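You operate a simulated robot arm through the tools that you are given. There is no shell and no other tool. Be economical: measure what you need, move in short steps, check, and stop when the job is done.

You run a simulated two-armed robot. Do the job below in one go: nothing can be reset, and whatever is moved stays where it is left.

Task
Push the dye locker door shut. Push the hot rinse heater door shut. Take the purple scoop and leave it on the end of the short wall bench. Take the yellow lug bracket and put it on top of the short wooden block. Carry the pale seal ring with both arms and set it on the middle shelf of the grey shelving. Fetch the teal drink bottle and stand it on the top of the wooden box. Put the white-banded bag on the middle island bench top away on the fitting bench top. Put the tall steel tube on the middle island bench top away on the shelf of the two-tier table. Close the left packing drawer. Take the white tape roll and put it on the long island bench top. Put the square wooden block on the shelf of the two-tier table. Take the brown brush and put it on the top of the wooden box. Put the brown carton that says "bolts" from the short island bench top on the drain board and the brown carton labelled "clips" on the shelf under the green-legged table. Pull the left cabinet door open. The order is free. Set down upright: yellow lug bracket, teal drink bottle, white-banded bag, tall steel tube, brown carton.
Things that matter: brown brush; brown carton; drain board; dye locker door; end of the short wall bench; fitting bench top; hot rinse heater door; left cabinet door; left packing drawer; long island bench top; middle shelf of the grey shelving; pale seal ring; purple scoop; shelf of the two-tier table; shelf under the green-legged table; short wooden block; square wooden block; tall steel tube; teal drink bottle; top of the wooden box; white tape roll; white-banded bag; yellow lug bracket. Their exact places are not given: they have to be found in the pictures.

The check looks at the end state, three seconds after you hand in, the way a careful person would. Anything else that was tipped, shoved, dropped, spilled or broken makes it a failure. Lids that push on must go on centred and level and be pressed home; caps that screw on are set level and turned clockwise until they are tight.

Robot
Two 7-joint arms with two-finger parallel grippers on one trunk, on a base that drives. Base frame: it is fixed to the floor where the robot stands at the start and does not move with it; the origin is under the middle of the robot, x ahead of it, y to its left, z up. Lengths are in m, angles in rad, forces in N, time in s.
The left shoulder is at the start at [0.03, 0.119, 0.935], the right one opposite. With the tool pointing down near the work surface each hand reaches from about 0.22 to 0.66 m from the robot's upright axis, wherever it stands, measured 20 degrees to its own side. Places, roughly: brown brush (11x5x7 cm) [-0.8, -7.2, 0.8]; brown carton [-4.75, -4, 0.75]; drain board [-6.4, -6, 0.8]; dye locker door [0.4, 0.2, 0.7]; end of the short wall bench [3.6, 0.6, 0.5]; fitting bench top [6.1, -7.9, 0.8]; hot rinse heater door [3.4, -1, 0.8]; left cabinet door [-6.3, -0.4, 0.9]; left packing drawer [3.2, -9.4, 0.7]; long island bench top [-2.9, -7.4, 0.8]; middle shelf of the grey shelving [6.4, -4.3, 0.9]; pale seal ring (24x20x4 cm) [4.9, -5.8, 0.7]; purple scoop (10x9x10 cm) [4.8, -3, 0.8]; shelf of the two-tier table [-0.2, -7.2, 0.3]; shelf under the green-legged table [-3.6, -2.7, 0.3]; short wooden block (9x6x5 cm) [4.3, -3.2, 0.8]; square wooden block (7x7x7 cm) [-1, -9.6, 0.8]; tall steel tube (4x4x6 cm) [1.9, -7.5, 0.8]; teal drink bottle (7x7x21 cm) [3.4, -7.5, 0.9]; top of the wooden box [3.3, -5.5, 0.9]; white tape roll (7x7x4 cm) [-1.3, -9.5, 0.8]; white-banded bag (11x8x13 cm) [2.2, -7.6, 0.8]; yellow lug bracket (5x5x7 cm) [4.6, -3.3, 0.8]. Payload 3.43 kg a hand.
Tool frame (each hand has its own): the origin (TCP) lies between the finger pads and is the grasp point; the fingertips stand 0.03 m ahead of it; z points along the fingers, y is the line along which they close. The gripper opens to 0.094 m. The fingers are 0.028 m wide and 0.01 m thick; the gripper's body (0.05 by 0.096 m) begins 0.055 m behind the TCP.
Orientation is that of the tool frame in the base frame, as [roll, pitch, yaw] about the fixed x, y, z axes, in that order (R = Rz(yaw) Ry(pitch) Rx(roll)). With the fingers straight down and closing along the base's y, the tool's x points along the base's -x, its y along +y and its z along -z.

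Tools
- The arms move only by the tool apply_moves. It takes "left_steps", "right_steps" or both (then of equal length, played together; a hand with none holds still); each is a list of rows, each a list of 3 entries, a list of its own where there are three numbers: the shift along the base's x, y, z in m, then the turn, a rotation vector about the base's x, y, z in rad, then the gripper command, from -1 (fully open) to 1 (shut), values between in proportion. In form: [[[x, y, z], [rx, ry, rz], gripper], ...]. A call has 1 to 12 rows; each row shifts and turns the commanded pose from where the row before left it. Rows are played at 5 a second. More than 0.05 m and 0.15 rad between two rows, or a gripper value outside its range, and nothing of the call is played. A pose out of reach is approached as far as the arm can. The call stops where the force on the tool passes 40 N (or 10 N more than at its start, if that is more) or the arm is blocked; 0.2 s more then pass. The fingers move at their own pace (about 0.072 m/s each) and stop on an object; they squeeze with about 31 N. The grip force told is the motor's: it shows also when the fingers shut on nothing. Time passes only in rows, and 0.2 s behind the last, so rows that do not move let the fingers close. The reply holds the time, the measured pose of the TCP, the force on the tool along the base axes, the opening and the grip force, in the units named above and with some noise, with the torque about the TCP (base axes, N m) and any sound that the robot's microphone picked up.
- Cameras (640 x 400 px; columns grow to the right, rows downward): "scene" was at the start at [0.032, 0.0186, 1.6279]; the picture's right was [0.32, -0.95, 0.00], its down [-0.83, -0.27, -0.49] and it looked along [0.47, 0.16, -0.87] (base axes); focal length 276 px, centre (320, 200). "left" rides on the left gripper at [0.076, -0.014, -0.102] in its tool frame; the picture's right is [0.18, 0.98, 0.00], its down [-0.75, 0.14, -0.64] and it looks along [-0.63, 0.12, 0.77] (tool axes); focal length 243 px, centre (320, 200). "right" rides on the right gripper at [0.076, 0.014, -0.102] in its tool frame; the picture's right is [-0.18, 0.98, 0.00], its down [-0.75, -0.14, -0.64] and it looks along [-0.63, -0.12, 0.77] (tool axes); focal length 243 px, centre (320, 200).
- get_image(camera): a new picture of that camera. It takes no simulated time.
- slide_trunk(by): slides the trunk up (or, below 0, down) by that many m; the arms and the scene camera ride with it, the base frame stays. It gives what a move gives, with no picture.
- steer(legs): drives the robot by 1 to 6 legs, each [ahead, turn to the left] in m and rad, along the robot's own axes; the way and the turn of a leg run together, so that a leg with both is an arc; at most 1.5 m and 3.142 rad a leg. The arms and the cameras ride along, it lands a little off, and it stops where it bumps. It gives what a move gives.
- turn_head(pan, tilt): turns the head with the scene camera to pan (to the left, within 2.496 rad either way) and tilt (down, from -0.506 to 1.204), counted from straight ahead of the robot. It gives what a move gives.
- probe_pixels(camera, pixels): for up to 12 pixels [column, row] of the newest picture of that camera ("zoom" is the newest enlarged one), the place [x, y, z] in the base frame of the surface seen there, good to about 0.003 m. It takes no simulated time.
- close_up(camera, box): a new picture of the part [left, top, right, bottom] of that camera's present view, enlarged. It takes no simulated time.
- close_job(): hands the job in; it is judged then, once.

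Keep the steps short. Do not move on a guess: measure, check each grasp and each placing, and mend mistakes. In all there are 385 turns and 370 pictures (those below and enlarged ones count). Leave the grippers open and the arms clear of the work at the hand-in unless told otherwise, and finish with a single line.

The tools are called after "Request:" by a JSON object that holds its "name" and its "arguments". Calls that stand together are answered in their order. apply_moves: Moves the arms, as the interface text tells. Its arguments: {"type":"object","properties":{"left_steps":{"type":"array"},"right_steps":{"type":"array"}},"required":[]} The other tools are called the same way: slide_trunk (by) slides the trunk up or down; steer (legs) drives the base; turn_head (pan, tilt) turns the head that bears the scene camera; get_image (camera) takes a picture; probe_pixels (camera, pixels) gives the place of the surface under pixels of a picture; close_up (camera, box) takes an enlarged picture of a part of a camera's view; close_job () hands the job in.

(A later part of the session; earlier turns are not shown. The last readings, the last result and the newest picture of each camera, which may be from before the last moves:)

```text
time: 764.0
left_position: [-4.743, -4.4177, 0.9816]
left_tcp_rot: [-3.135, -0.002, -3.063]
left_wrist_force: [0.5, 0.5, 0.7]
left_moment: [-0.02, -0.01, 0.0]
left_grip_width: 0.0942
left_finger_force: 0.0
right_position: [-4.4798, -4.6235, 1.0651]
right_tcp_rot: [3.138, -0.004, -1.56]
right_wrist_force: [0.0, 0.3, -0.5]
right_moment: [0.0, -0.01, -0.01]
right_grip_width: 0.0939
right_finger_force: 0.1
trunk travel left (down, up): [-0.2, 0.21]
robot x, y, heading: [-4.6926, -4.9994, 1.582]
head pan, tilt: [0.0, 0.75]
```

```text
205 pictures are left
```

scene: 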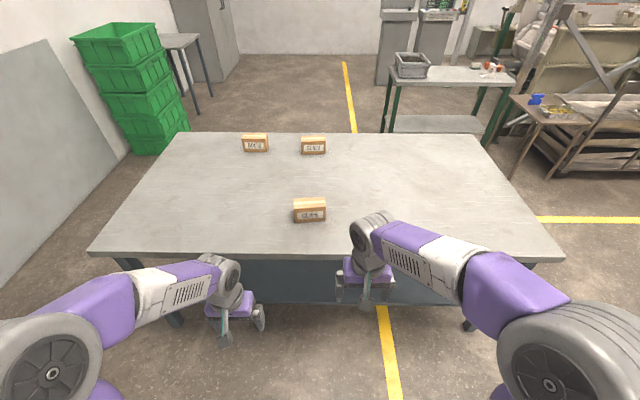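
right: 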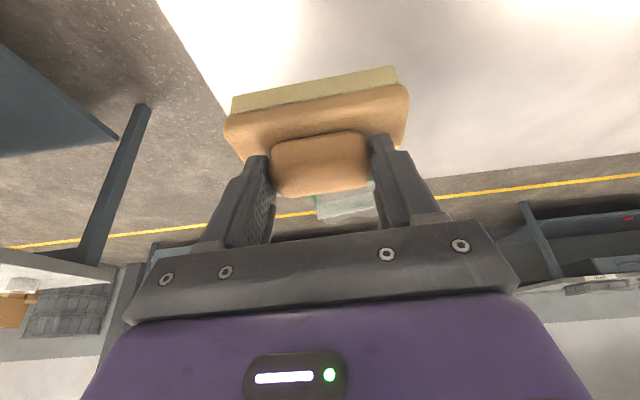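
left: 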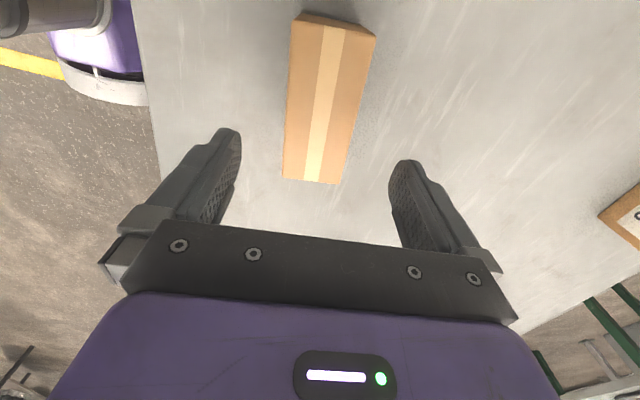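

Aligned. Lower to z≈0.862, grip, lift.

Request:
{"name": "apply_moves", "arguments": {"left_steps": [[[0.004, 0, -0.045], [0, 0, 0], -1], [[0, 0, -0.045], [0, 0, 0], -1], [[0, 0, -0.03], [0, 0, 0], -1], [[0, 0, 0], [0, 0, 0], 1], [[0, 0, 0], [0, 0, 0], 1], [[0, 0, 0], [0, 0, 0], 1], [[0, 0, 0.04], [0, 0, 0], 1], [[0, 0, 0.04], [0, 0, 0], 1]]}}

Request:
{"name": "get_image", "arguments": {"camera": "left"}}

```text
time: 765.8
left_position: [-4.7393, -4.4195, 0.945]
left_tcp_rot: [-3.133, -0.002, -3.062]
left_wrist_force: [0.0, -0.1, -3.6]
left_moment: [0.01, -0.02, -0.01]
left_grip_width: 0.0646
left_finger_force: 31.0
right_position: [-4.4801, -4.624, 1.0661]
right_tcp_rot: [3.139, 0.0, -1.56]
right_wrist_force: [0.0, -0.3, 0.0]
right_moment: [-0.01, -0.02, 0.01]
right_grip_width: 0.0938
right_finger_force: 0.1
trunk travel left (down, up): [-0.2, 0.21]
robot x, y, heading: [-4.6937, -4.9956, 1.578]
head pan, tilt: [0.0, 0.75]
```

```text
204 pictures are left
```

left: 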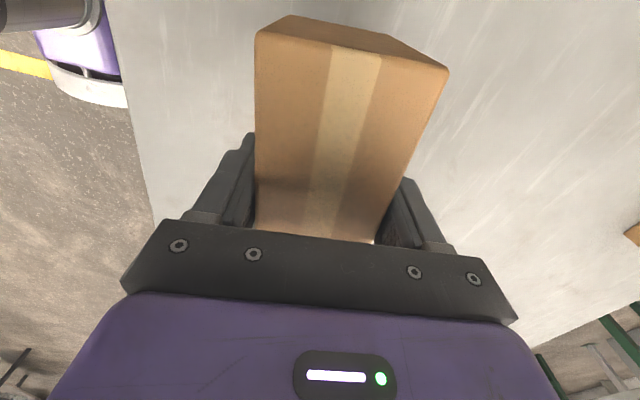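

Held (3.6 N). I turn it back 1.5 rad so that its long side lies along y, over (-4.76,-4.53), and set it down near the edge.

Request:
{"name": "apply_moves", "arguments": {"left_steps": [[[-0.003, -0.011, 0], [0, 0, 0.15], 1], [[-0.003, -0.011, 0], [0, 0, 0.15], 1], [[-0.003, -0.011, 0], [0, 0, 0.15], 1], [[-0.003, -0.011, 0], [0, 0, 0.15], 1], [[-0.003, -0.011, 0], [0, 0, 0.15], 1], [[-0.003, -0.011, 0], [0, 0, 0.15], 1], [[-0.003, -0.011, 0], [0, 0, 0.15], 1], [[-0.003, -0.011, 0], [0, 0, 0.15], 1], [[-0.003, -0.011, -0.025], [0, 0, 0.15], 1], [[-0.003, -0.011, -0.025], [0, 0, 0.15], 1], [[0, 0, -0.025], [0, 0, 0], 1]]}}

Request:
{"name": "apply_moves", "arguments": {"left_steps": [[[0, 0, -0.004], [0, 0, 0], 1], [[0, 0, -0.002], [0, 0, 0], 1], [[0, 0, -0.002], [0, 0, 0], 1]]}}

Request:
{"name": "get_image", "arguments": {"camera": "left"}}

```text
time: 768.2
left_position: [-4.7687, -4.5275, 0.869]
left_tcp_rot: [-3.135, -0.003, -1.56]
left_wrist_force: [0.0, -0.6, -4.1]
left_moment: [0.01, 0.0, -0.01]
left_grip_width: 0.0643
left_finger_force: 30.3
right_position: [-4.4802, -4.6243, 1.0654]
right_tcp_rot: [3.138, -0.004, -1.56]
right_wrist_force: [-0.2, 0.5, -0.7]
right_moment: [-0.02, 0.03, 0.0]
right_grip_width: 0.094
right_finger_force: 0.1
trunk travel left (down, up): [-0.2, 0.21]
robot x, y, heading: [-4.6903, -4.9991, 1.579]
head pan, tilt: [0.0, 0.75]
```

```text
time: 769.0
left_position: [-4.7679, -4.5276, 0.8635]
left_tcp_rot: [-3.135, 0.004, -1.562]
left_wrist_force: [-0.2, -0.5, 20.9]
left_moment: [-0.43, 0.76, 0.27]
left_grip_width: 0.0642
left_finger_force: 31.0
right_position: [-4.4798, -4.6248, 1.0665]
right_tcp_rot: [3.138, -0.002, -1.562]
right_wrist_force: [1.2, -0.1, -0.1]
right_moment: [-0.02, -0.03, -0.02]
right_grip_width: 0.094
right_finger_force: 0.0
trunk travel left (down, up): [-0.2, 0.21]
robot x, y, heading: [-4.6916, -4.996, 1.582]
head pan, tilt: [0.0, 0.75]
```

```text
203 pictures are left
```

left: 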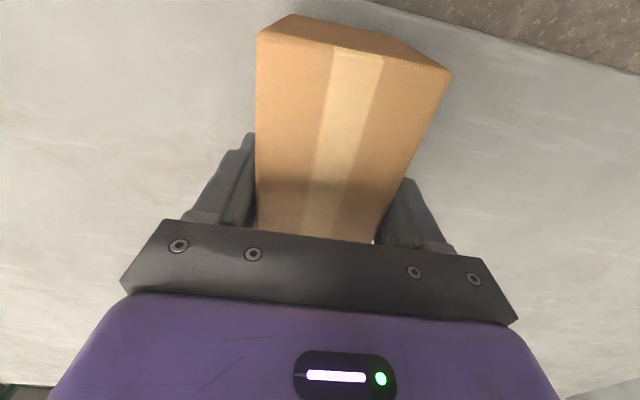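

Set. I open, rise, back off 0.22 m, tip the hand 1.2 rad, and come in from the side.

Request:
{"name": "apply_moves", "arguments": {"left_steps": [[[0, 0, 0.002], [0, 0, 0], -1], [[0, 0, 0], [0, 0, 0], -1], [[0, 0, 0.04], [0, 0, 0], -1], [[0, 0, 0.045], [0, 0, 0], -1]]}}

Request:
{"name": "steer", "arguments": {"legs": [[-0.22, 0]]}}

Request:
{"name": "apply_moves", "arguments": {"left_steps": [[[0, 0, -0.012], [0.15, 0, 0], -1], [[0, 0, -0.012], [0.15, 0, 0], -1], [[0, 0, -0.012], [0.15, 0, 0], -1], [[0, 0, -0.012], [0.15, 0, 0], -1], [[0, 0, -0.012], [0.15, 0, 0], -1], [[0, 0, -0.012], [0.15, 0, 0], -1], [[0, 0, -0.012], [0.15, 0, 0], -1], [[0, 0, -0.012], [0.15, 0, 0], -1]]}}

Request:
{"name": "get_image", "arguments": {"camera": "scene"}}

Request:
{"name": "get_image", "arguments": {"camera": "left"}}

```text
time: 770.0
left_position: [-4.7682, -4.5286, 0.9471]
left_tcp_rot: [-3.133, -0.003, -1.565]
left_wrist_force: [-1.1, -0.9, -0.4]
left_moment: [-0.01, 0.0, 0.01]
left_grip_width: 0.094
left_finger_force: 0.1
right_position: [-4.4797, -4.6239, 1.0655]
right_tcp_rot: [3.137, -0.001, -1.56]
right_wrist_force: [-0.2, -0.6, 0.5]
right_moment: [0.01, -0.02, 0.02]
right_grip_width: 0.0942
right_finger_force: 0.1
trunk travel left (down, up): [-0.2, 0.21]
robot x, y, heading: [-4.6898, -4.9949, 1.58]
head pan, tilt: [0.0, 0.75]
```

```text
time: 771.7
left_position: [-4.7671, -4.7463, 0.9471]
left_tcp_rot: [-3.136, 0.0, -1.564]
left_wrist_force: [-0.5, 0.2, -0.6]
left_moment: [-0.01, 0.02, 0.0]
left_grip_width: 0.0938
left_finger_force: 0.1
right_position: [-4.4797, -4.8441, 1.0661]
right_tcp_rot: [3.138, -0.002, -1.561]
right_wrist_force: [0.7, 0.3, 0.3]
right_moment: [-0.01, 0.01, 0.01]
right_grip_width: 0.0942
right_finger_force: 0.0
trunk travel left (down, up): [-0.2, 0.21]
robot x, y, heading: [-4.6942, -5.2178, 1.578]
head pan, tilt: [0.0, 0.75]
```

```text
time: 773.5
left_position: [-4.7671, -4.7465, 0.8496]
left_tcp_rot: [-3.119, 1.199, -1.553]
left_wrist_force: [-0.4, 0.1, -1.2]
left_moment: [0.0, -0.01, 0.0]
left_grip_width: 0.0939
left_finger_force: 0.0
right_position: [-4.4797, -4.8428, 1.0652]
right_tcp_rot: [3.138, -0.004, -1.561]
right_wrist_force: [-0.1, -0.6, 0.1]
right_moment: [-0.02, 0.02, -0.02]
right_grip_width: 0.094
right_finger_force: 0.1
trunk travel left (down, up): [-0.2, 0.21]
robot x, y, heading: [-4.691, -5.2137, 1.583]
head pan, tilt: [0.0, 0.75]
```

```text
202 pictures are left
```

scene: 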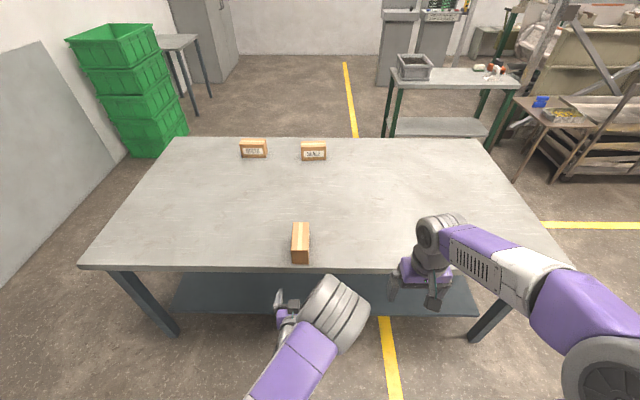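

```text
201 pictures are left
```

left: 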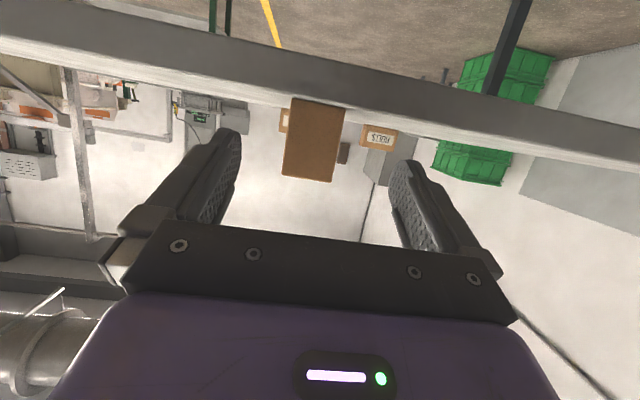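

The carton is in line. I advance 20 cm, close, lift, and withdraw.

Request:
{"name": "apply_moves", "arguments": {"left_steps": [[[0, 0.045, 0], [0, 0, 0], -1], [[0, 0.045, 0], [0, 0, 0], -1], [[0, 0.045, 0], [0, 0, 0], -1], [[0, 0.045, 0], [0, 0, 0], -1], [[0, 0.02, 0], [0, 0, 0], -1]]}}

Request:
{"name": "get_image", "arguments": {"camera": "left"}}

```text
time: 774.7
left_position: [-4.7677, -4.546, 0.851]
left_tcp_rot: [-3.116, 1.197, -1.551]
left_wrist_force: [-0.6, 0.0, 0.5]
left_moment: [-0.01, 0.02, 0.02]
left_grip_width: 0.094
left_finger_force: 0.1
right_position: [-4.4784, -4.8444, 1.067]
right_tcp_rot: [3.137, -0.003, -1.562]
right_wrist_force: [0.0, 0.6, 0.8]
right_moment: [0.03, 0.03, 0.01]
right_grip_width: 0.0941
right_finger_force: 0.0
trunk travel left (down, up): [-0.2, 0.21]
robot x, y, heading: [-4.6895, -5.218, 1.581]
head pan, tilt: [0.0, 0.75]
```

```text
200 pictures are left
```

left: 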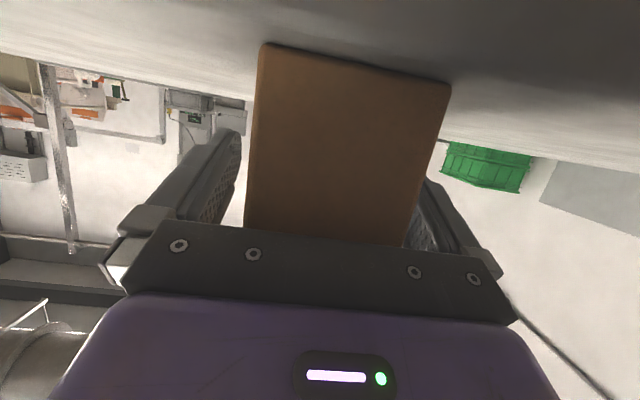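

Request:
{"name": "apply_moves", "arguments": {"left_steps": [[[0, 0, 0], [0, 0, 0], 0.2], [[0, 0, 0], [0, 0, 0], 1], [[0, 0, 0], [0, 0, 0], 1], [[0, 0, 0], [0, 0, 0], 1], [[0, 0, 0.04], [0, 0, 0], 1], [[0, 0, 0.04], [0, 0, 0], 1], [[0, -0.045, 0.01], [0, 0, 0], 1], [[0, -0.045, 0.01], [0, 0, 0], 1], [[0, -0.045, 0], [0, 0, 0], 1], [[0, -0.045, 0], [0, 0, 0], 1]]}}

Request:
{"name": "get_image", "arguments": {"camera": "scene"}}

```text
time: 776.9
left_position: [-4.7658, -4.7244, 0.9493]
left_tcp_rot: [-3.118, 1.196, -1.553]
left_wrist_force: [0.7, -0.4, -2.6]
left_moment: [-0.11, -0.03, -0.01]
left_grip_width: 0.0642
left_finger_force: 31.0
right_position: [-4.4789, -4.8433, 1.065]
right_tcp_rot: [3.139, 0.0, -1.561]
right_wrist_force: [0.0, 0.3, 0.0]
right_moment: [0.01, -0.02, 0.0]
right_grip_width: 0.0941
right_finger_force: 0.1
trunk travel left (down, up): [-0.2, 0.21]
robot x, y, heading: [-4.69, -5.2128, 1.581]
head pan, tilt: [0.0, 0.75]
```

```text
199 pictures are left
```

scene: 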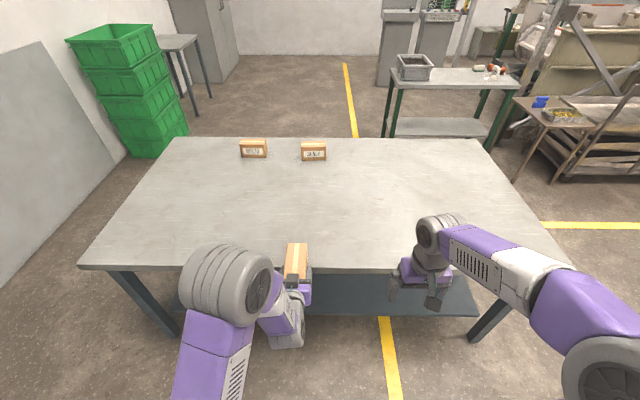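

CLIPS held from the side. I drive round the bench's east end, up x≈-3.35, facing the green-legged table.

Request:
{"name": "steer", "arguments": {"legs": [[-0.05, 0], [0, -1.58], [1.34, 0], [0, 1.571], [1.2, 0]]}}

Request:
{"name": "turn_head", "arguments": {"pan": 0, "tilt": 0.6}}

Request:
{"name": "get_image", "arguments": {"camera": "scene"}}

```text
time: 797.5
left_position: [-3.4499, -3.5652, 0.95]
left_tcp_rot: [-3.118, 1.198, -1.545]
left_wrist_force: [-0.5, -0.3, -3.7]
left_moment: [-0.04, -0.01, 0.0]
left_grip_width: 0.0643
left_finger_force: 31.1
right_position: [-3.1595, -3.6801, 1.0659]
right_tcp_rot: [3.138, -0.004, -1.553]
right_wrist_force: [-0.4, 0.2, -0.6]
right_moment: [0.02, 0.04, 0.02]
right_grip_width: 0.094
right_finger_force: 0.0
trunk travel left (down, up): [-0.2, 0.21]
robot x, y, heading: [-3.3677, -4.0581, 1.587]
head pan, tilt: [0.0, 0.75]
```

```text
time: 798.2
left_position: [-3.4483, -3.5658, 0.9508]
left_tcp_rot: [-3.116, 1.198, -1.545]
left_wrist_force: [-0.6, 0.5, -3.3]
left_moment: [-0.07, 0.04, 0.01]
left_grip_width: 0.0641
left_finger_force: 30.8
right_position: [-3.1604, -3.6805, 1.0661]
right_tcp_rot: [3.139, 0.0, -1.553]
right_wrist_force: [0.5, -0.3, 0.2]
right_moment: [-0.02, -0.01, 0.04]
right_grip_width: 0.0941
right_finger_force: 0.0
trunk travel left (down, up): [-0.2, 0.21]
robot x, y, heading: [-3.3704, -4.0579, 1.59]
head pan, tilt: [0.0, 0.6]
```

```text
198 pictures are left
```

scene: 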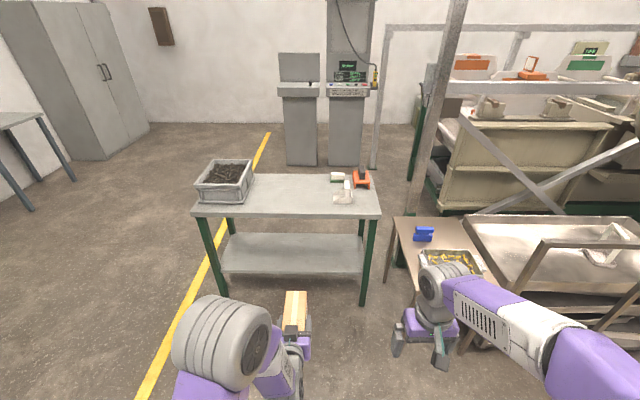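

The shelf is empty. A small brown table stands to the right. I measure both.

Request:
{"name": "probe_pixels", "arguments": {"camera": "scene", "pixels": [[195, 210], [378, 212], [225, 268], [360, 272], [290, 255], [400, 225], [395, 220], [415, 265], [290, 210], [465, 222], [228, 205], [345, 200]]}}

```text
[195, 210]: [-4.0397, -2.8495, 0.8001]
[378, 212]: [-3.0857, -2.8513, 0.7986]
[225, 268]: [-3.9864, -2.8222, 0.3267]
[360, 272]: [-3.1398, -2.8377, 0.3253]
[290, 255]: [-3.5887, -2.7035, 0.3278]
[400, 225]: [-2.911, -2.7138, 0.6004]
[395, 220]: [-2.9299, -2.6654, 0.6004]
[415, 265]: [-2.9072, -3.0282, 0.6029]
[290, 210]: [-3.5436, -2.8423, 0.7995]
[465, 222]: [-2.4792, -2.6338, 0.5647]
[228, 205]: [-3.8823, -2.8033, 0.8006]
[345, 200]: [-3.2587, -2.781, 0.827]
```

Shelf: x −3.99…−3.13, front edge y≈-2.845, z 0.326. I lower trunk and left arm to z≈0.40 here in the open.

Request:
{"name": "slide_trunk", "arguments": {"by": -0.2}}

Request:
{"name": "apply_moves", "arguments": {"left_steps": [[[0, 0, -0.044], [0, 0, 0], 1], [[0, 0, -0.044], [0, 0, 0], 1], [[0, 0, -0.044], [0, 0, 0], 1], [[0, 0, -0.044], [0, 0, 0], 1], [[0, 0, -0.044], [0, 0, 0], 1], [[0, 0, -0.044], [0, 0, 0], 1], [[0, 0, -0.044], [0, 0, 0], 1], [[0, 0, -0.04], [0, 0, 0], 1]]}}

Request:
{"name": "steer", "arguments": {"legs": [[0.55, 0]]}}

Request:
{"name": "get_image", "arguments": {"camera": "scene"}}

```text
time: 800.3
left_position: [-3.4479, -3.5649, 0.7487]
left_tcp_rot: [-3.118, 1.197, -1.544]
left_wrist_force: [-0.4, -0.1, -3.2]
left_moment: [-0.09, 0.05, 0.0]
left_grip_width: 0.0641
left_finger_force: 31.3
right_position: [-3.1595, -3.6813, 0.865]
right_tcp_rot: [3.138, 0.0, -1.554]
right_wrist_force: [-0.2, 0.1, -0.3]
right_moment: [0.01, -0.05, 0.04]
right_grip_width: 0.094
right_finger_force: 0.1
trunk travel left (down, up): [0.0, 0.41]
robot x, y, heading: [-3.3727, -4.0575, 1.585]
head pan, tilt: [0.0, 0.6]
```

```text
time: 802.1
left_position: [-3.4476, -3.5648, 0.4017]
left_tcp_rot: [-3.116, 1.2, -1.544]
left_wrist_force: [-0.5, 0.9, -2.8]
left_moment: [-0.06, -0.01, -0.03]
left_grip_width: 0.064
left_finger_force: 30.8
right_position: [-3.1599, -3.6804, 0.8648]
right_tcp_rot: [3.14, -0.002, -1.553]
right_wrist_force: [0.1, -0.5, 0.2]
right_moment: [-0.01, 0.03, 0.06]
right_grip_width: 0.094
right_finger_force: 0.1
trunk travel left (down, up): [0.0, 0.41]
robot x, y, heading: [-3.3672, -4.058, 1.584]
head pan, tilt: [0.0, 0.6]
```

```text
time: 805.3
left_position: [-3.4545, -3.0111, 0.4021]
left_tcp_rot: [-3.117, 1.198, -1.546]
left_wrist_force: [-1.3, 0.0, -3.2]
left_moment: [-0.09, 0.01, -0.01]
left_grip_width: 0.0642
left_finger_force: 31.4
right_position: [-3.1669, -3.1267, 0.8657]
right_tcp_rot: [3.139, -0.003, -1.557]
right_wrist_force: [0.6, 0.5, 0.1]
right_moment: [0.02, 0.0, 0.01]
right_grip_width: 0.0938
right_finger_force: 0.0
trunk travel left (down, up): [0.0, 0.41]
robot x, y, heading: [-3.3756, -3.5031, 1.58]
head pan, tilt: [0.0, 0.6]
```

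```text
197 pictures are left
```

scene: 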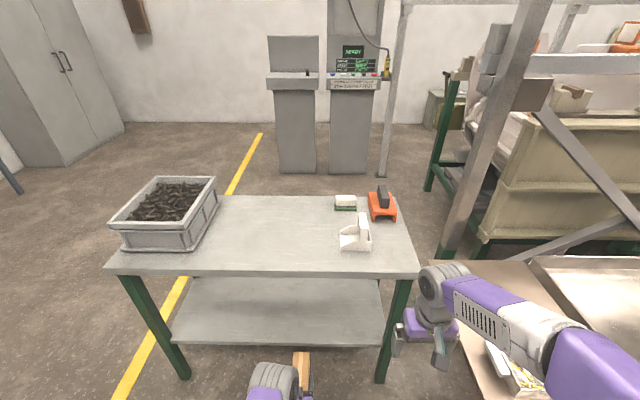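

Before going in I raise and pull back the right hand so that it stays clear of the table top's things.

Request:
{"name": "apply_moves", "arguments": {"right_steps": [[[0, -0.02, 0.04], [0, 0, 0], -1], [[0, -0.02, 0.04], [0, 0, 0], -1], [[0, -0.02, 0.04], [0, 0, 0], -1], [[0, -0.02, 0.03], [0, 0, 0], -1]]}}

Request:
{"name": "steer", "arguments": {"legs": [[0.245, 0]]}}

Request:
{"name": "turn_head", "arguments": {"pan": 0, "tilt": 0.9}}

Request:
{"name": "get_image", "arguments": {"camera": "scene"}}

Request:
{"name": "get_image", "arguments": {"camera": "left"}}

```text
time: 806.3
left_position: [-3.454, -3.0112, 0.4012]
left_tcp_rot: [-3.117, 1.196, -1.547]
left_wrist_force: [0.5, -0.5, -3.1]
left_moment: [-0.08, -0.01, 0.0]
left_grip_width: 0.0641
left_finger_force: 31.5
right_position: [-3.1664, -3.2101, 1.0154]
right_tcp_rot: [3.138, -0.005, -1.557]
right_wrist_force: [0.3, -0.1, -0.8]
right_moment: [-0.02, 0.01, -0.01]
right_grip_width: 0.094
right_finger_force: 0.1
trunk travel left (down, up): [0.0, 0.41]
robot x, y, heading: [-3.3774, -3.501, 1.58]
head pan, tilt: [0.0, 0.6]
```

```text
time: 808.1
left_position: [-3.4563, -2.7677, 0.4023]
left_tcp_rot: [-3.118, 1.196, -1.547]
left_wrist_force: [-0.3, 0.6, -2.3]
left_moment: [-0.08, -0.01, 0.01]
left_grip_width: 0.0643
left_finger_force: 31.1
right_position: [-3.1692, -2.9647, 1.0153]
right_tcp_rot: [3.14, -0.005, -1.56]
right_wrist_force: [-0.5, -0.2, -1.1]
right_moment: [-0.01, 0.02, -0.02]
right_grip_width: 0.094
right_finger_force: 0.1
trunk travel left (down, up): [0.0, 0.41]
robot x, y, heading: [-3.3822, -3.262, 1.58]
head pan, tilt: [0.0, 0.6]
```

```text
time: 808.9
left_position: [-3.4566, -2.7664, 0.4009]
left_tcp_rot: [-3.117, 1.194, -1.547]
left_wrist_force: [0.0, 0.8, -2.8]
left_moment: [-0.1, 0.01, 0.02]
left_grip_width: 0.0639
left_finger_force: 30.6
right_position: [-3.1691, -2.9644, 1.0152]
right_tcp_rot: [3.138, -0.001, -1.558]
right_wrist_force: [-0.4, -1.7, 0.3]
right_moment: [0.01, 0.03, 0.0]
right_grip_width: 0.0938
right_finger_force: 0.0
trunk travel left (down, up): [0.0, 0.41]
robot x, y, heading: [-3.3831, -3.258, 1.58]
head pan, tilt: [0.0, 0.901]
```

```text
196 pictures are left
```

scene: 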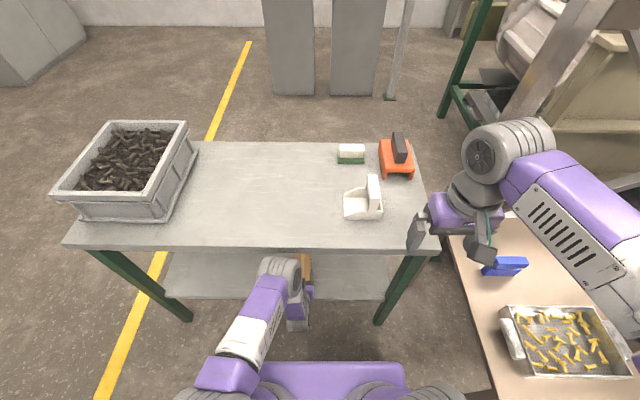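

```text
195 pictures are left
```

left: 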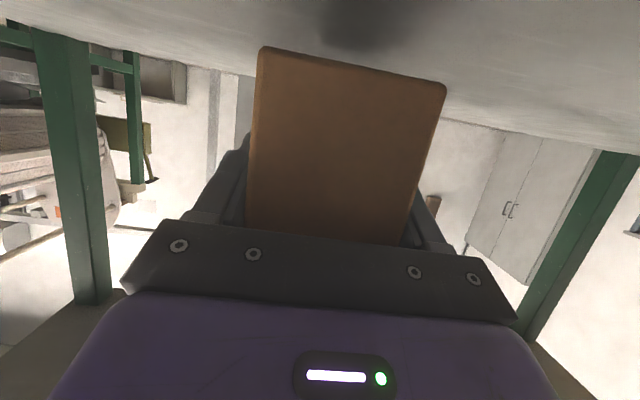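

The carton is under the table over the shelf. I lower to contact.

Request:
{"name": "apply_moves", "arguments": {"left_steps": [[[0, 0, -0.015], [0, 0, 0], 1], [[0, 0, -0.006], [0, 0, 0], 1], [[0, 0, -0.003], [0, 0, 0], 1], [[0, 0, -0.002], [0, 0, 0], 1]]}}

```text
time: 809.9
left_position: [-3.4554, -2.7662, 0.377]
left_tcp_rot: [-3.117, 1.201, -1.548]
left_wrist_force: [-1.2, -1.9, 2.8]
left_moment: [0.36, 0.19, 0.06]
left_grip_width: 0.064
left_finger_force: 30.9
right_position: [-3.1684, -2.9658, 1.0146]
right_tcp_rot: [3.138, -0.004, -1.559]
right_wrist_force: [-0.4, 0.4, 0.1]
right_moment: [0.03, 0.0, -0.03]
right_grip_width: 0.0938
right_finger_force: 0.1
trunk travel left (down, up): [0.0, 0.41]
robot x, y, heading: [-3.3841, -3.2607, 1.582]
head pan, tilt: [0.0, 0.901]
```

Contact begins; 1.5 mm more, then open and drive straight back.

Request:
{"name": "apply_moves", "arguments": {"left_steps": [[[0, 0, -0.0015], [0, 0, 0], 1], [[0, 0, 0], [0, 0, 0], 0], [[0, 0, 0], [0, 0, 0], -1], [[0, 0, 0.002], [0, 0, 0], -1]]}}

Request:
{"name": "steer", "arguments": {"legs": [[-0.45, 0]]}}

Request:
{"name": "get_image", "arguments": {"camera": "scene"}}

```text
time: 810.9
left_position: [-3.457, -2.7682, 0.3755]
left_tcp_rot: [-3.117, 1.196, -1.548]
left_wrist_force: [0.2, -1.0, 0.4]
left_moment: [0.03, -0.01, 0.0]
left_grip_width: 0.0939
left_finger_force: 0.1
right_position: [-3.1684, -2.9642, 1.0152]
right_tcp_rot: [3.138, -0.002, -1.559]
right_wrist_force: [-0.7, 0.7, 0.2]
right_moment: [0.01, -0.04, 0.01]
right_grip_width: 0.0941
right_finger_force: 0.1
trunk travel left (down, up): [0.0, 0.41]
robot x, y, heading: [-3.3812, -3.2612, 1.576]
head pan, tilt: [0.0, 0.901]
```

```text
time: 813.6
left_position: [-3.4514, -3.2156, 0.3767]
left_tcp_rot: [-3.117, 1.198, -1.548]
left_wrist_force: [-0.7, -0.8, 0.6]
left_moment: [-0.02, 0.0, -0.03]
left_grip_width: 0.094
left_finger_force: 0.1
right_position: [-3.1635, -3.4121, 1.0151]
right_tcp_rot: [3.138, -0.002, -1.559]
right_wrist_force: [-0.5, -0.8, -0.7]
right_moment: [0.03, 0.01, -0.01]
right_grip_width: 0.0938
right_finger_force: 0.0
trunk travel left (down, up): [0.0, 0.41]
robot x, y, heading: [-3.3744, -3.7086, 1.582]
head pan, tilt: [0.0, 0.901]
```

```text
194 pictures are left
```

scene: 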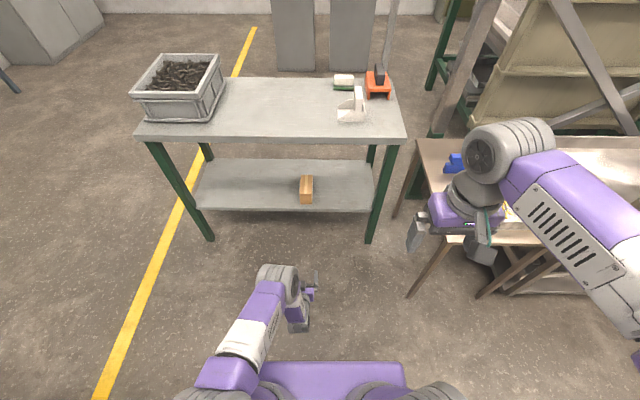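

CLIPS stands on the shelf under the green-legged table. I straighten the arms, raise the trunk and drive to the north side before BOLTS.

Request:
{"name": "apply_moves", "arguments": {"left_steps": [[[0, -0.01, 0.045], [-0.15, 0, 0], -1], [[0, -0.01, 0.045], [-0.15, 0, 0], -1], [[0, -0.01, 0.045], [-0.15, 0, 0], -1], [[0, -0.01, 0.045], [-0.15, 0, 0], -1], [[0, -0.01, 0.045], [-0.15, 0, 0], -1], [[0, -0.01, 0.045], [-0.15, 0, 0], -1], [[0, -0.01, 0.045], [-0.15, 0, 0], -1], [[0, -0.01, 0.045], [-0.15, 0, 0], -1]]}}

Request:
{"name": "slide_trunk", "arguments": {"by": 0.2}}

Request:
{"name": "steer", "arguments": {"legs": [[0.33, 0], [0, 1.56], [1.5, 0], [0.1, 0], [0, 1.571]]}}

Request:
{"name": "get_image", "arguments": {"camera": "scene"}}

```text
time: 815.4
left_position: [-3.4514, -3.294, 0.7364]
left_tcp_rot: [-3.139, -0.001, -1.56]
left_wrist_force: [-0.7, 0.1, 0.1]
left_moment: [0.03, -0.02, 0.02]
left_grip_width: 0.0939
left_finger_force: 0.0
right_position: [-3.164, -3.4131, 1.0146]
right_tcp_rot: [3.139, -0.001, -1.558]
right_wrist_force: [0.0, 0.9, -0.2]
right_moment: [0.04, 0.02, -0.02]
right_grip_width: 0.0939
right_finger_force: 0.0
trunk travel left (down, up): [0.0, 0.41]
robot x, y, heading: [-3.3774, -3.7073, 1.582]
head pan, tilt: [0.0, 0.901]
```

```text
time: 817.6
left_position: [-3.4521, -3.2939, 0.9364]
left_tcp_rot: [-3.138, -0.002, -1.562]
left_wrist_force: [0.1, -0.1, 0.5]
left_moment: [0.02, -0.01, -0.01]
left_grip_width: 0.0939
left_finger_force: 0.0
right_position: [-3.1639, -3.4118, 1.2143]
right_tcp_rot: [3.138, -0.003, -1.56]
right_wrist_force: [-0.4, 0.6, -0.6]
right_moment: [0.02, -0.01, -0.01]
right_grip_width: 0.0939
right_finger_force: 0.1
trunk travel left (down, up): [-0.2, 0.21]
robot x, y, heading: [-3.3774, -3.7084, 1.588]
head pan, tilt: [0.0, 0.901]
```

```text
time: 835.2
left_position: [-4.9068, -3.7777, 0.9362]
left_tcp_rot: [-3.138, -0.002, 1.568]
left_wrist_force: [0.0, -0.4, -0.4]
left_moment: [0.01, 0.03, -0.02]
left_grip_width: 0.0939
left_finger_force: 0.1
right_position: [-5.1937, -3.6562, 1.215]
right_tcp_rot: [3.137, -0.001, 1.573]
right_wrist_force: [-0.4, -0.7, -0.8]
right_moment: [-0.04, 0.0, 0.03]
right_grip_width: 0.0938
right_finger_force: 0.1
trunk travel left (down, up): [-0.2, 0.21]
robot x, y, heading: [-4.9752, -3.3652, -1.568]
head pan, tilt: [0.0, 0.901]
```

```text
193 pictures are left
```

scene: 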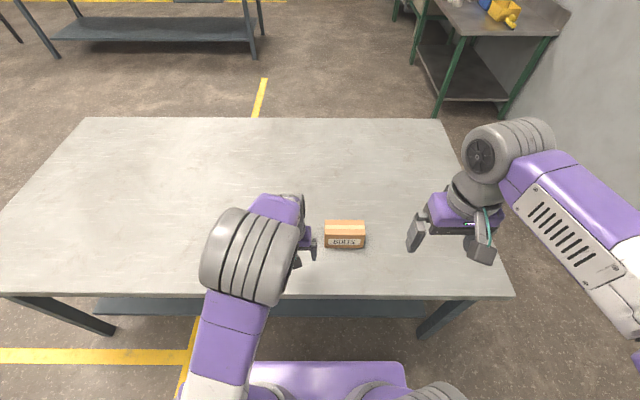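

Request:
{"name": "close_up", "arguments": {"camera": "scene", "box": [305, 200, 385, 260]}}

Request:
{"name": "probe_pixels", "arguments": {"camera": "zoom", "pixels": [[165, 170], [475, 170], [160, 240], [475, 235], [320, 190], [320, 230], [320, 300], [170, 290], [465, 290], [320, 160], [470, 325]]}}

```text
6.67 times, centred on (345, 230) of scene
```

zoom: 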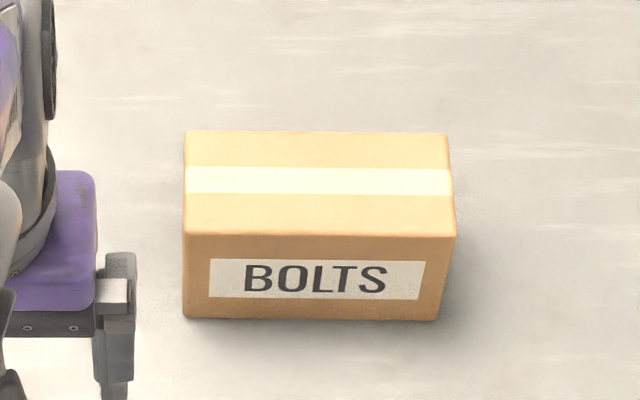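

```text
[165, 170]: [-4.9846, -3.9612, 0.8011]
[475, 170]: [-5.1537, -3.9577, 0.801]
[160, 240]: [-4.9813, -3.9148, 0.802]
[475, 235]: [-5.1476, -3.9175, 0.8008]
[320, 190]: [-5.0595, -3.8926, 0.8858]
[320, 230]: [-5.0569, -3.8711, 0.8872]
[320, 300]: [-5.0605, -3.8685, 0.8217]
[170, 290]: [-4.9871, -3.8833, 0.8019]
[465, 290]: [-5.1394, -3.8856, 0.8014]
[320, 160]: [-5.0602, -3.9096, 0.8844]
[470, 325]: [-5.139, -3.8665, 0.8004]
```

BOLTS: centre (-5.059,-3.900), top 0.886, long side along x. The right hand turns +1.57 and goes above it; the left moves up and away.

Request:
{"name": "apply_moves", "arguments": {"right_steps": [[[0.0123, -0.0222, -0.0214], [0, 0, 0.1428], -1], [[0.0123, -0.0222, -0.0214], [0, 0, 0.1428], -1], [[0.0123, -0.0222, -0.0214], [0, 0, 0.1428], -1], [[0.0123, -0.0222, -0.0214], [0, 0, 0.1428], -1], [[0.0123, -0.0222, -0.0214], [0, 0, 0.1428], -1], [[0.0123, -0.0222, -0.0214], [0, 0, 0.1428], -1], [[0.0123, -0.0222, -0.0214], [0, 0, 0.1428], -1], [[0.0123, -0.0222, -0.0214], [0, 0, 0.1428], -1], [[0.0123, -0.0222, -0.0214], [0, 0, 0.1428], -1], [[0.0123, -0.0222, -0.0214], [0, 0, 0.1428], -1], [[0.0123, -0.0222, -0.0214], [0, 0, 0.1428], -1]], "left_steps": [[[0.02, 0.01, 0.03], [0, 0, 0], -1], [[0.02, 0.01, 0.03], [0, 0, 0], -1], [[0.02, 0.01, 0.02], [0, 0, 0], -1], [[0, 0, 0], [0, 0, 0], -1], [[0, 0, 0], [0, 0, 0], -1], [[0, 0, 0], [0, 0, 0], -1], [[0, 0, 0], [0, 0, 0], -1], [[0, 0, 0], [0, 0, 0], -1], [[0, 0, 0], [0, 0, 0], -1], [[0, 0, 0], [0, 0, 0], -1], [[0, 0, 0], [0, 0, 0], -1]]}}

Request:
{"name": "get_image", "arguments": {"camera": "right"}}

```text
time: 837.6
left_position: [-4.8475, -3.7469, 1.0162]
left_tcp_rot: [-3.138, -0.004, 1.569]
left_wrist_force: [-0.2, -0.7, 0.2]
left_moment: [-0.01, -0.01, 0.03]
left_grip_width: 0.094
left_finger_force: 0.0
right_position: [-5.0575, -3.9003, 0.9793]
right_tcp_rot: [3.139, -0.002, -3.135]
right_wrist_force: [0.0, 0.3, 0.0]
right_moment: [0.01, 0.01, -0.01]
right_grip_width: 0.0941
right_finger_force: 0.0
trunk travel left (down, up): [-0.2, 0.21]
robot x, y, heading: [-4.9789, -3.3633, -1.564]
head pan, tilt: [0.0, 0.901]
```

```text
191 pictures are left
```

right: 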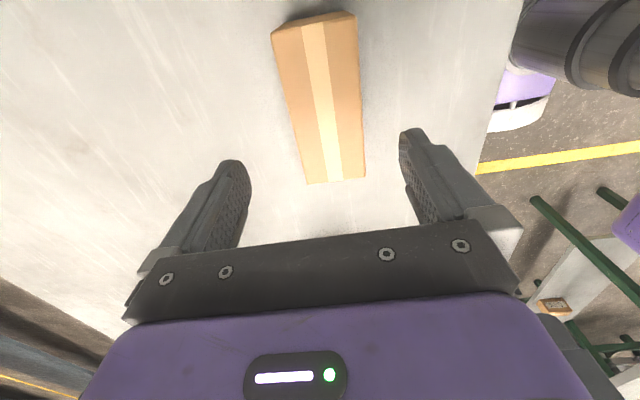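

Centred. Lower to 0.862, grip, lift.

Request:
{"name": "apply_moves", "arguments": {"right_steps": [[[0, 0, -0.045], [0, 0, 0], -1], [[0, 0, -0.045], [0, 0, 0], -1], [[0, 0, -0.027], [0, 0, 0], -1], [[0, 0, 0], [0, 0, 0], 1], [[0, 0, 0], [0, 0, 0], 1], [[0, 0, 0], [0, 0, 0], 1], [[0, 0, 0.04], [0, 0, 0], 1], [[0, 0.01, 0.045], [0, 0, 0], 1], [[0, 0.045, 0.01], [0, 0, 0], 1], [[0, 0.045, 0.01], [0, 0, 0], 1], [[-0.02, 0.04, 0], [0, 0, 0], 1]]}}

Request:
{"name": "get_image", "arguments": {"camera": "scene"}}

```text
time: 840.0
left_position: [-4.8478, -3.7461, 1.0167]
left_tcp_rot: [-3.138, -0.001, 1.568]
left_wrist_force: [0.5, 0.4, 0.3]
left_moment: [-0.01, -0.02, -0.04]
left_grip_width: 0.094
left_finger_force: 0.0
right_position: [-5.0797, -3.7597, 0.9676]
right_tcp_rot: [3.139, -0.003, -3.139]
right_wrist_force: [-0.1, 0.2, -3.2]
right_moment: [-0.01, 0.06, 0.0]
right_grip_width: 0.0642
right_finger_force: 31.0
trunk travel left (down, up): [-0.2, 0.21]
robot x, y, heading: [-4.9787, -3.3636, -1.568]
head pan, tilt: [0.0, 0.901]
```

```text
190 pictures are left
```

scene: 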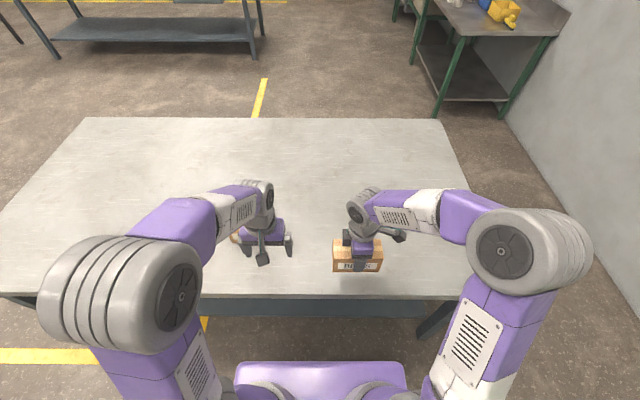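

BOLTS held. I look to the right (west) for the way round to the drain board.

Request:
{"name": "turn_head", "arguments": {"pan": -1.4, "tilt": 0.5}}

Request:
{"name": "get_image", "arguments": {"camera": "scene"}}

Request:
{"name": "probe_pixels", "arguments": {"camera": "scene", "pixels": [[300, 300], [400, 330], [200, 300], [320, 250], [450, 300], [250, 250], [100, 250], [520, 300]]}}

```text
time: 841.6
left_position: [-4.8478, -3.7466, 1.0167]
left_tcp_rot: [-3.139, -0.002, 1.569]
left_wrist_force: [0.9, 0.0, -0.8]
left_moment: [0.0, 0.04, 0.01]
left_grip_width: 0.0938
left_finger_force: 0.1
right_position: [-5.078, -3.7617, 0.9669]
right_tcp_rot: [3.137, -0.002, -3.137]
right_wrist_force: [-0.4, -0.5, -3.5]
right_moment: [0.05, 0.0, -0.01]
right_grip_width: 0.0641
right_finger_force: 30.6
trunk travel left (down, up): [-0.2, 0.21]
robot x, y, heading: [-4.9786, -3.3644, -1.568]
head pan, tilt: [-1.4, 0.499]
```

```text
189 pictures are left
```

scene: 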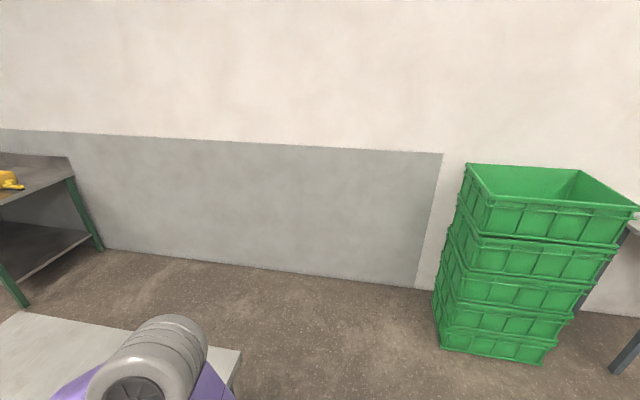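

```text
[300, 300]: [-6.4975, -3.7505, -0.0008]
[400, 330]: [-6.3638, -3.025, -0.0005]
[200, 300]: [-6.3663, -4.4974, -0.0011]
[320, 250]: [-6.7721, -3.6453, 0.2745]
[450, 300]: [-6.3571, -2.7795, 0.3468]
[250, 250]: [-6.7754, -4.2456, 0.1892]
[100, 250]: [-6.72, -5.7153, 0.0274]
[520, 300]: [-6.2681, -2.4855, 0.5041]
```

The passage by the west wall is 1.2 m wide and free. I drive through it, south, then to the front of the drain board.

Request:
{"name": "steer", "arguments": {"legs": [[0, -1.573], [1.17, 0], [0, 1.571], [1.5, 0], [0.15, 0], [0, 0.9]]}}

Request:
{"name": "steer", "arguments": {"legs": [[0.8, 0], [0, -0.9], [0.5, 0], [0, -1.571]]}}

Request:
{"name": "turn_head", "arguments": {"pan": 0, "tilt": 0.7}}

Request:
{"name": "get_image", "arguments": {"camera": "scene"}}

```text
time: 865.5
left_position: [-5.8058, -5.1371, 1.0158]
left_tcp_rot: [-3.139, -0.002, 2.455]
left_wrist_force: [0.4, 0.7, -0.6]
left_moment: [-0.01, 0.0, -0.05]
left_grip_width: 0.094
left_finger_force: 0.1
right_position: [-5.9396, -5.3253, 0.9667]
right_tcp_rot: [3.137, -0.004, -2.253]
right_wrist_force: [-0.6, -0.3, -3.0]
right_moment: [-0.01, 0.01, 0.01]
right_grip_width: 0.0643
right_finger_force: 30.7
trunk travel left (down, up): [-0.2, 0.21]
robot x, y, heading: [-6.1853, -4.9971, -0.684]
head pan, tilt: [-1.4, 0.499]
```

```text
time: 878.5
left_position: [-5.9495, -6.139, 1.0152]
left_tcp_rot: [-3.138, -0.002, -0.003]
left_wrist_force: [-0.2, 0.7, -0.2]
left_moment: [-0.01, 0.01, 0.0]
left_grip_width: 0.0939
left_finger_force: 0.1
right_position: [-5.963, -5.9091, 0.966]
right_tcp_rot: [3.138, -0.001, 1.575]
right_wrist_force: [-1.0, -0.5, -2.9]
right_moment: [0.02, 0.01, 0.0]
right_grip_width: 0.0643
right_finger_force: 31.1
trunk travel left (down, up): [-0.2, 0.21]
robot x, y, heading: [-5.5632, -6.0081, -3.138]
head pan, tilt: [-1.4, 0.499]
```

```text
time: 880.0
left_position: [-5.9488, -6.1406, 1.0157]
left_tcp_rot: [-3.137, -0.001, -0.001]
left_wrist_force: [0.5, 0.4, 0.3]
left_moment: [0.02, -0.01, -0.01]
left_grip_width: 0.0939
left_finger_force: 0.1
right_position: [-5.9641, -5.9085, 0.9659]
right_tcp_rot: [3.136, -0.003, 1.575]
right_wrist_force: [-0.4, -0.9, -3.3]
right_moment: [-0.01, -0.01, -0.02]
right_grip_width: 0.0641
right_finger_force: 31.1
trunk travel left (down, up): [-0.2, 0.21]
robot x, y, heading: [-5.5672, -6.0131, -3.14]
head pan, tilt: [0.0, 0.7]
```

```text
188 pictures are left
```

scene: 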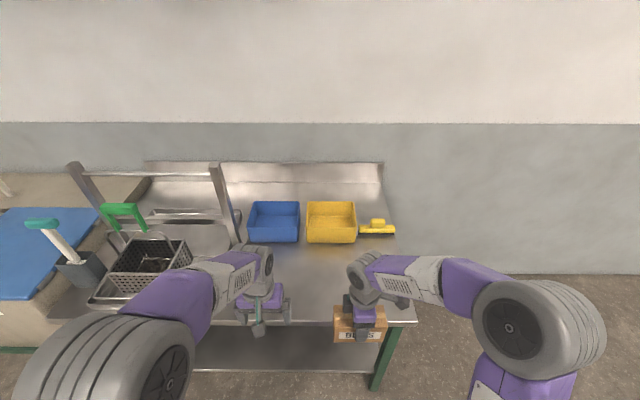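

Free steel top in front of the blue and yellow trays. I measure.

Request:
{"name": "probe_pixels", "arguments": {"camera": "scene", "pixels": [[310, 265], [330, 290], [330, 243], [300, 318], [395, 310], [400, 262], [260, 243], [350, 265], [378, 235], [390, 290]]}}

Request:
{"name": "close_up", "arguments": {"camera": "scene", "box": [220, 190, 430, 350]}}

```text
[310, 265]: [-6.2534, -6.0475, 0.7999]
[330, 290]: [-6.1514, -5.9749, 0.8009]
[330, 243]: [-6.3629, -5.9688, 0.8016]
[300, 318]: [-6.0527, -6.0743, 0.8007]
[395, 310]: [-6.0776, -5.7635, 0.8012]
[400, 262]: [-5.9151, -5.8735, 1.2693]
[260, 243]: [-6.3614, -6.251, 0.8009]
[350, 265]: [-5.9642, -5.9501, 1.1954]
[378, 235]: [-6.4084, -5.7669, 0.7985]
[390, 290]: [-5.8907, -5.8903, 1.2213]
```

```text
2.50 times, centred on (325, 270) of scene
```

zoom: 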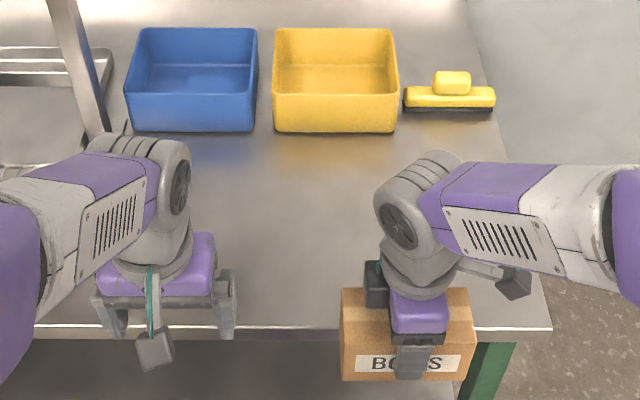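

Target (-6.19,-5.95). I drive 0.07 m closer, move over, and lower.

Request:
{"name": "steer", "arguments": {"legs": [[0.07, 0]]}}

Request:
{"name": "apply_moves", "arguments": {"right_steps": [[[-0.04, -0.01, 0], [0, 0, 0], 1], [[-0.04, -0.01, 0], [0, 0, 0], 1], [[-0.04, -0.01, 0], [0, 0, 0], 1], [[-0.036, -0.01, 0], [0, 0, 0], 1], [[0, 0, -0.04], [0, 0, 0], 1], [[0, 0, -0.04], [0, 0, 0], 1], [[0, 0, -0.018], [0, 0, 0], 1]]}}

Request:
{"name": "get_image", "arguments": {"camera": "scene"}}

```text
time: 881.1
left_position: [-6.0199, -6.1399, 1.0161]
left_tcp_rot: [-3.138, -0.004, -0.001]
left_wrist_force: [-0.5, 1.1, -0.2]
left_moment: [0.0, -0.02, -0.03]
left_grip_width: 0.0941
left_finger_force: 0.1
right_position: [-6.0346, -5.9081, 0.9657]
right_tcp_rot: [3.135, -0.001, 1.575]
right_wrist_force: [-0.8, -0.4, -3.7]
right_moment: [0.02, -0.03, 0.01]
right_grip_width: 0.0644
right_finger_force: 31.4
trunk travel left (down, up): [-0.2, 0.21]
robot x, y, heading: [-5.6394, -6.0092, -3.14]
head pan, tilt: [0.0, 0.7]
```

```text
time: 882.7
left_position: [-6.0192, -6.1388, 1.0166]
left_tcp_rot: [-3.138, -0.003, -0.004]
left_wrist_force: [0.1, -0.1, 0.3]
left_moment: [0.02, 0.04, -0.01]
left_grip_width: 0.094
left_finger_force: 0.0
right_position: [-6.1887, -5.9495, 0.8682]
right_tcp_rot: [3.139, -0.004, 1.574]
right_wrist_force: [0.2, 0.0, -3.7]
right_moment: [0.01, 0.0, -0.02]
right_grip_width: 0.0642
right_finger_force: 31.1
trunk travel left (down, up): [-0.2, 0.21]
robot x, y, heading: [-5.6352, -6.0072, -3.143]
head pan, tilt: [0.0, 0.7]
```

```text
186 pictures are left
```

scene: 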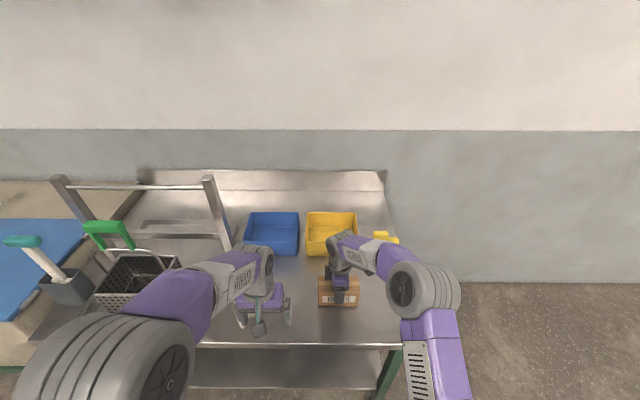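

Request:
{"name": "apply_moves", "arguments": {"right_steps": [[[0, 0, -0.003], [0, 0, 0], 1], [[0, 0, -0.002], [0, 0, 0], 1], [[0, 0, -0.002], [0, 0, 0], 1]]}}

```text
time: 883.5
left_position: [-6.0183, -6.1391, 1.0162]
left_tcp_rot: [-3.138, -0.002, -0.001]
left_wrist_force: [0.0, 0.0, -0.8]
left_moment: [0.0, -0.02, -0.01]
left_grip_width: 0.0938
left_finger_force: 0.1
right_position: [-6.1899, -5.9494, 0.8626]
right_tcp_rot: [3.138, -0.002, 1.575]
right_wrist_force: [0.2, 0.0, -0.2]
right_moment: [-0.18, 0.1, -0.01]
right_grip_width: 0.0641
right_finger_force: 30.7
trunk travel left (down, up): [-0.2, 0.21]
robot x, y, heading: [-5.6363, -6.0084, -3.139]
head pan, tilt: [0.0, 0.7]
```

Weight is taken. I open, rise, retreat and turn the hand back.

Request:
{"name": "apply_moves", "arguments": {"right_steps": [[[0, 0, -0.001], [0, 0, 0], -0.6], [[0, 0, 0], [0, 0, 0], -1], [[0, 0, 0], [0, 0, 0], -1], [[0, 0, 0.04], [0, 0, 0], -1], [[0, 0, 0.045], [0, 0, 0], -1], [[0.03, 0.01, 0.02], [0, 0, -0.14], -1], [[0.035, 0.01, 0.02], [0, 0, -0.14], -1], [[0.035, 0.01, 0], [0, 0, -0.14], -1], [[0.035, 0.01, 0], [0, 0, -0.14], -1], [[0.02, 0.01, 0], [0, 0, -0.14], -1], [[0, 0.01, 0], [0, 0, -0.14], -1], [[0, 0, 0], [0, 0, -0.14], -1]]}}

Request:
{"name": "apply_moves", "arguments": {"right_steps": [[[0, 0, 0], [0, 0, -0.148], -1], [[0, 0, 0], [0, 0, -0.148], -1], [[0, 0, 0], [0, 0, -0.148], -1], [[0, 0, 0], [0, 0, -0.148], -1]]}}

Request:
{"name": "close_up", "arguments": {"camera": "scene", "box": [220, 190, 430, 350]}}

```text
time: 886.1
left_position: [-6.018, -6.1394, 1.017]
left_tcp_rot: [-3.138, -0.003, 0.0]
left_wrist_force: [0.2, -0.5, -0.7]
left_moment: [0.0, -0.01, -0.02]
left_grip_width: 0.0941
left_finger_force: 0.1
right_position: [-6.0336, -5.8889, 0.985]
right_tcp_rot: [3.139, -0.001, 0.592]
right_wrist_force: [-0.9, 0.2, -1.0]
right_moment: [0.03, -0.03, 0.02]
right_grip_width: 0.0939
right_finger_force: 0.1
trunk travel left (down, up): [-0.2, 0.21]
robot x, y, heading: [-5.6376, -6.006, -3.136]
head pan, tilt: [0.0, 0.7]
```

```text
time: 887.1
left_position: [-6.0192, -6.1394, 1.0173]
left_tcp_rot: [-3.138, 0.0, -0.002]
left_wrist_force: [0.5, 0.4, -0.7]
left_moment: [-0.01, 0.01, 0.0]
left_grip_width: 0.0941
left_finger_force: 0.2
right_position: [-6.0332, -5.8889, 0.9867]
right_tcp_rot: [3.139, -0.001, -0.002]
right_wrist_force: [1.3, -0.6, 0.2]
right_moment: [0.02, -0.01, 0.03]
right_grip_width: 0.0941
right_finger_force: 0.1
trunk travel left (down, up): [-0.2, 0.21]
robot x, y, heading: [-5.6349, -6.0068, -3.142]
head pan, tilt: [0.0, 0.7]
```

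```text
2.50 times, centred on (325, 270) of scene
```

zoom: 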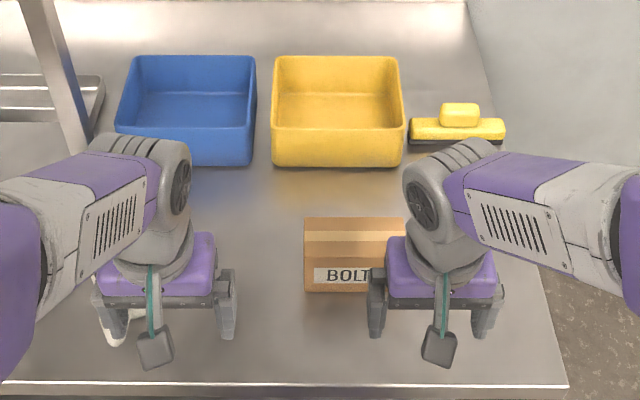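

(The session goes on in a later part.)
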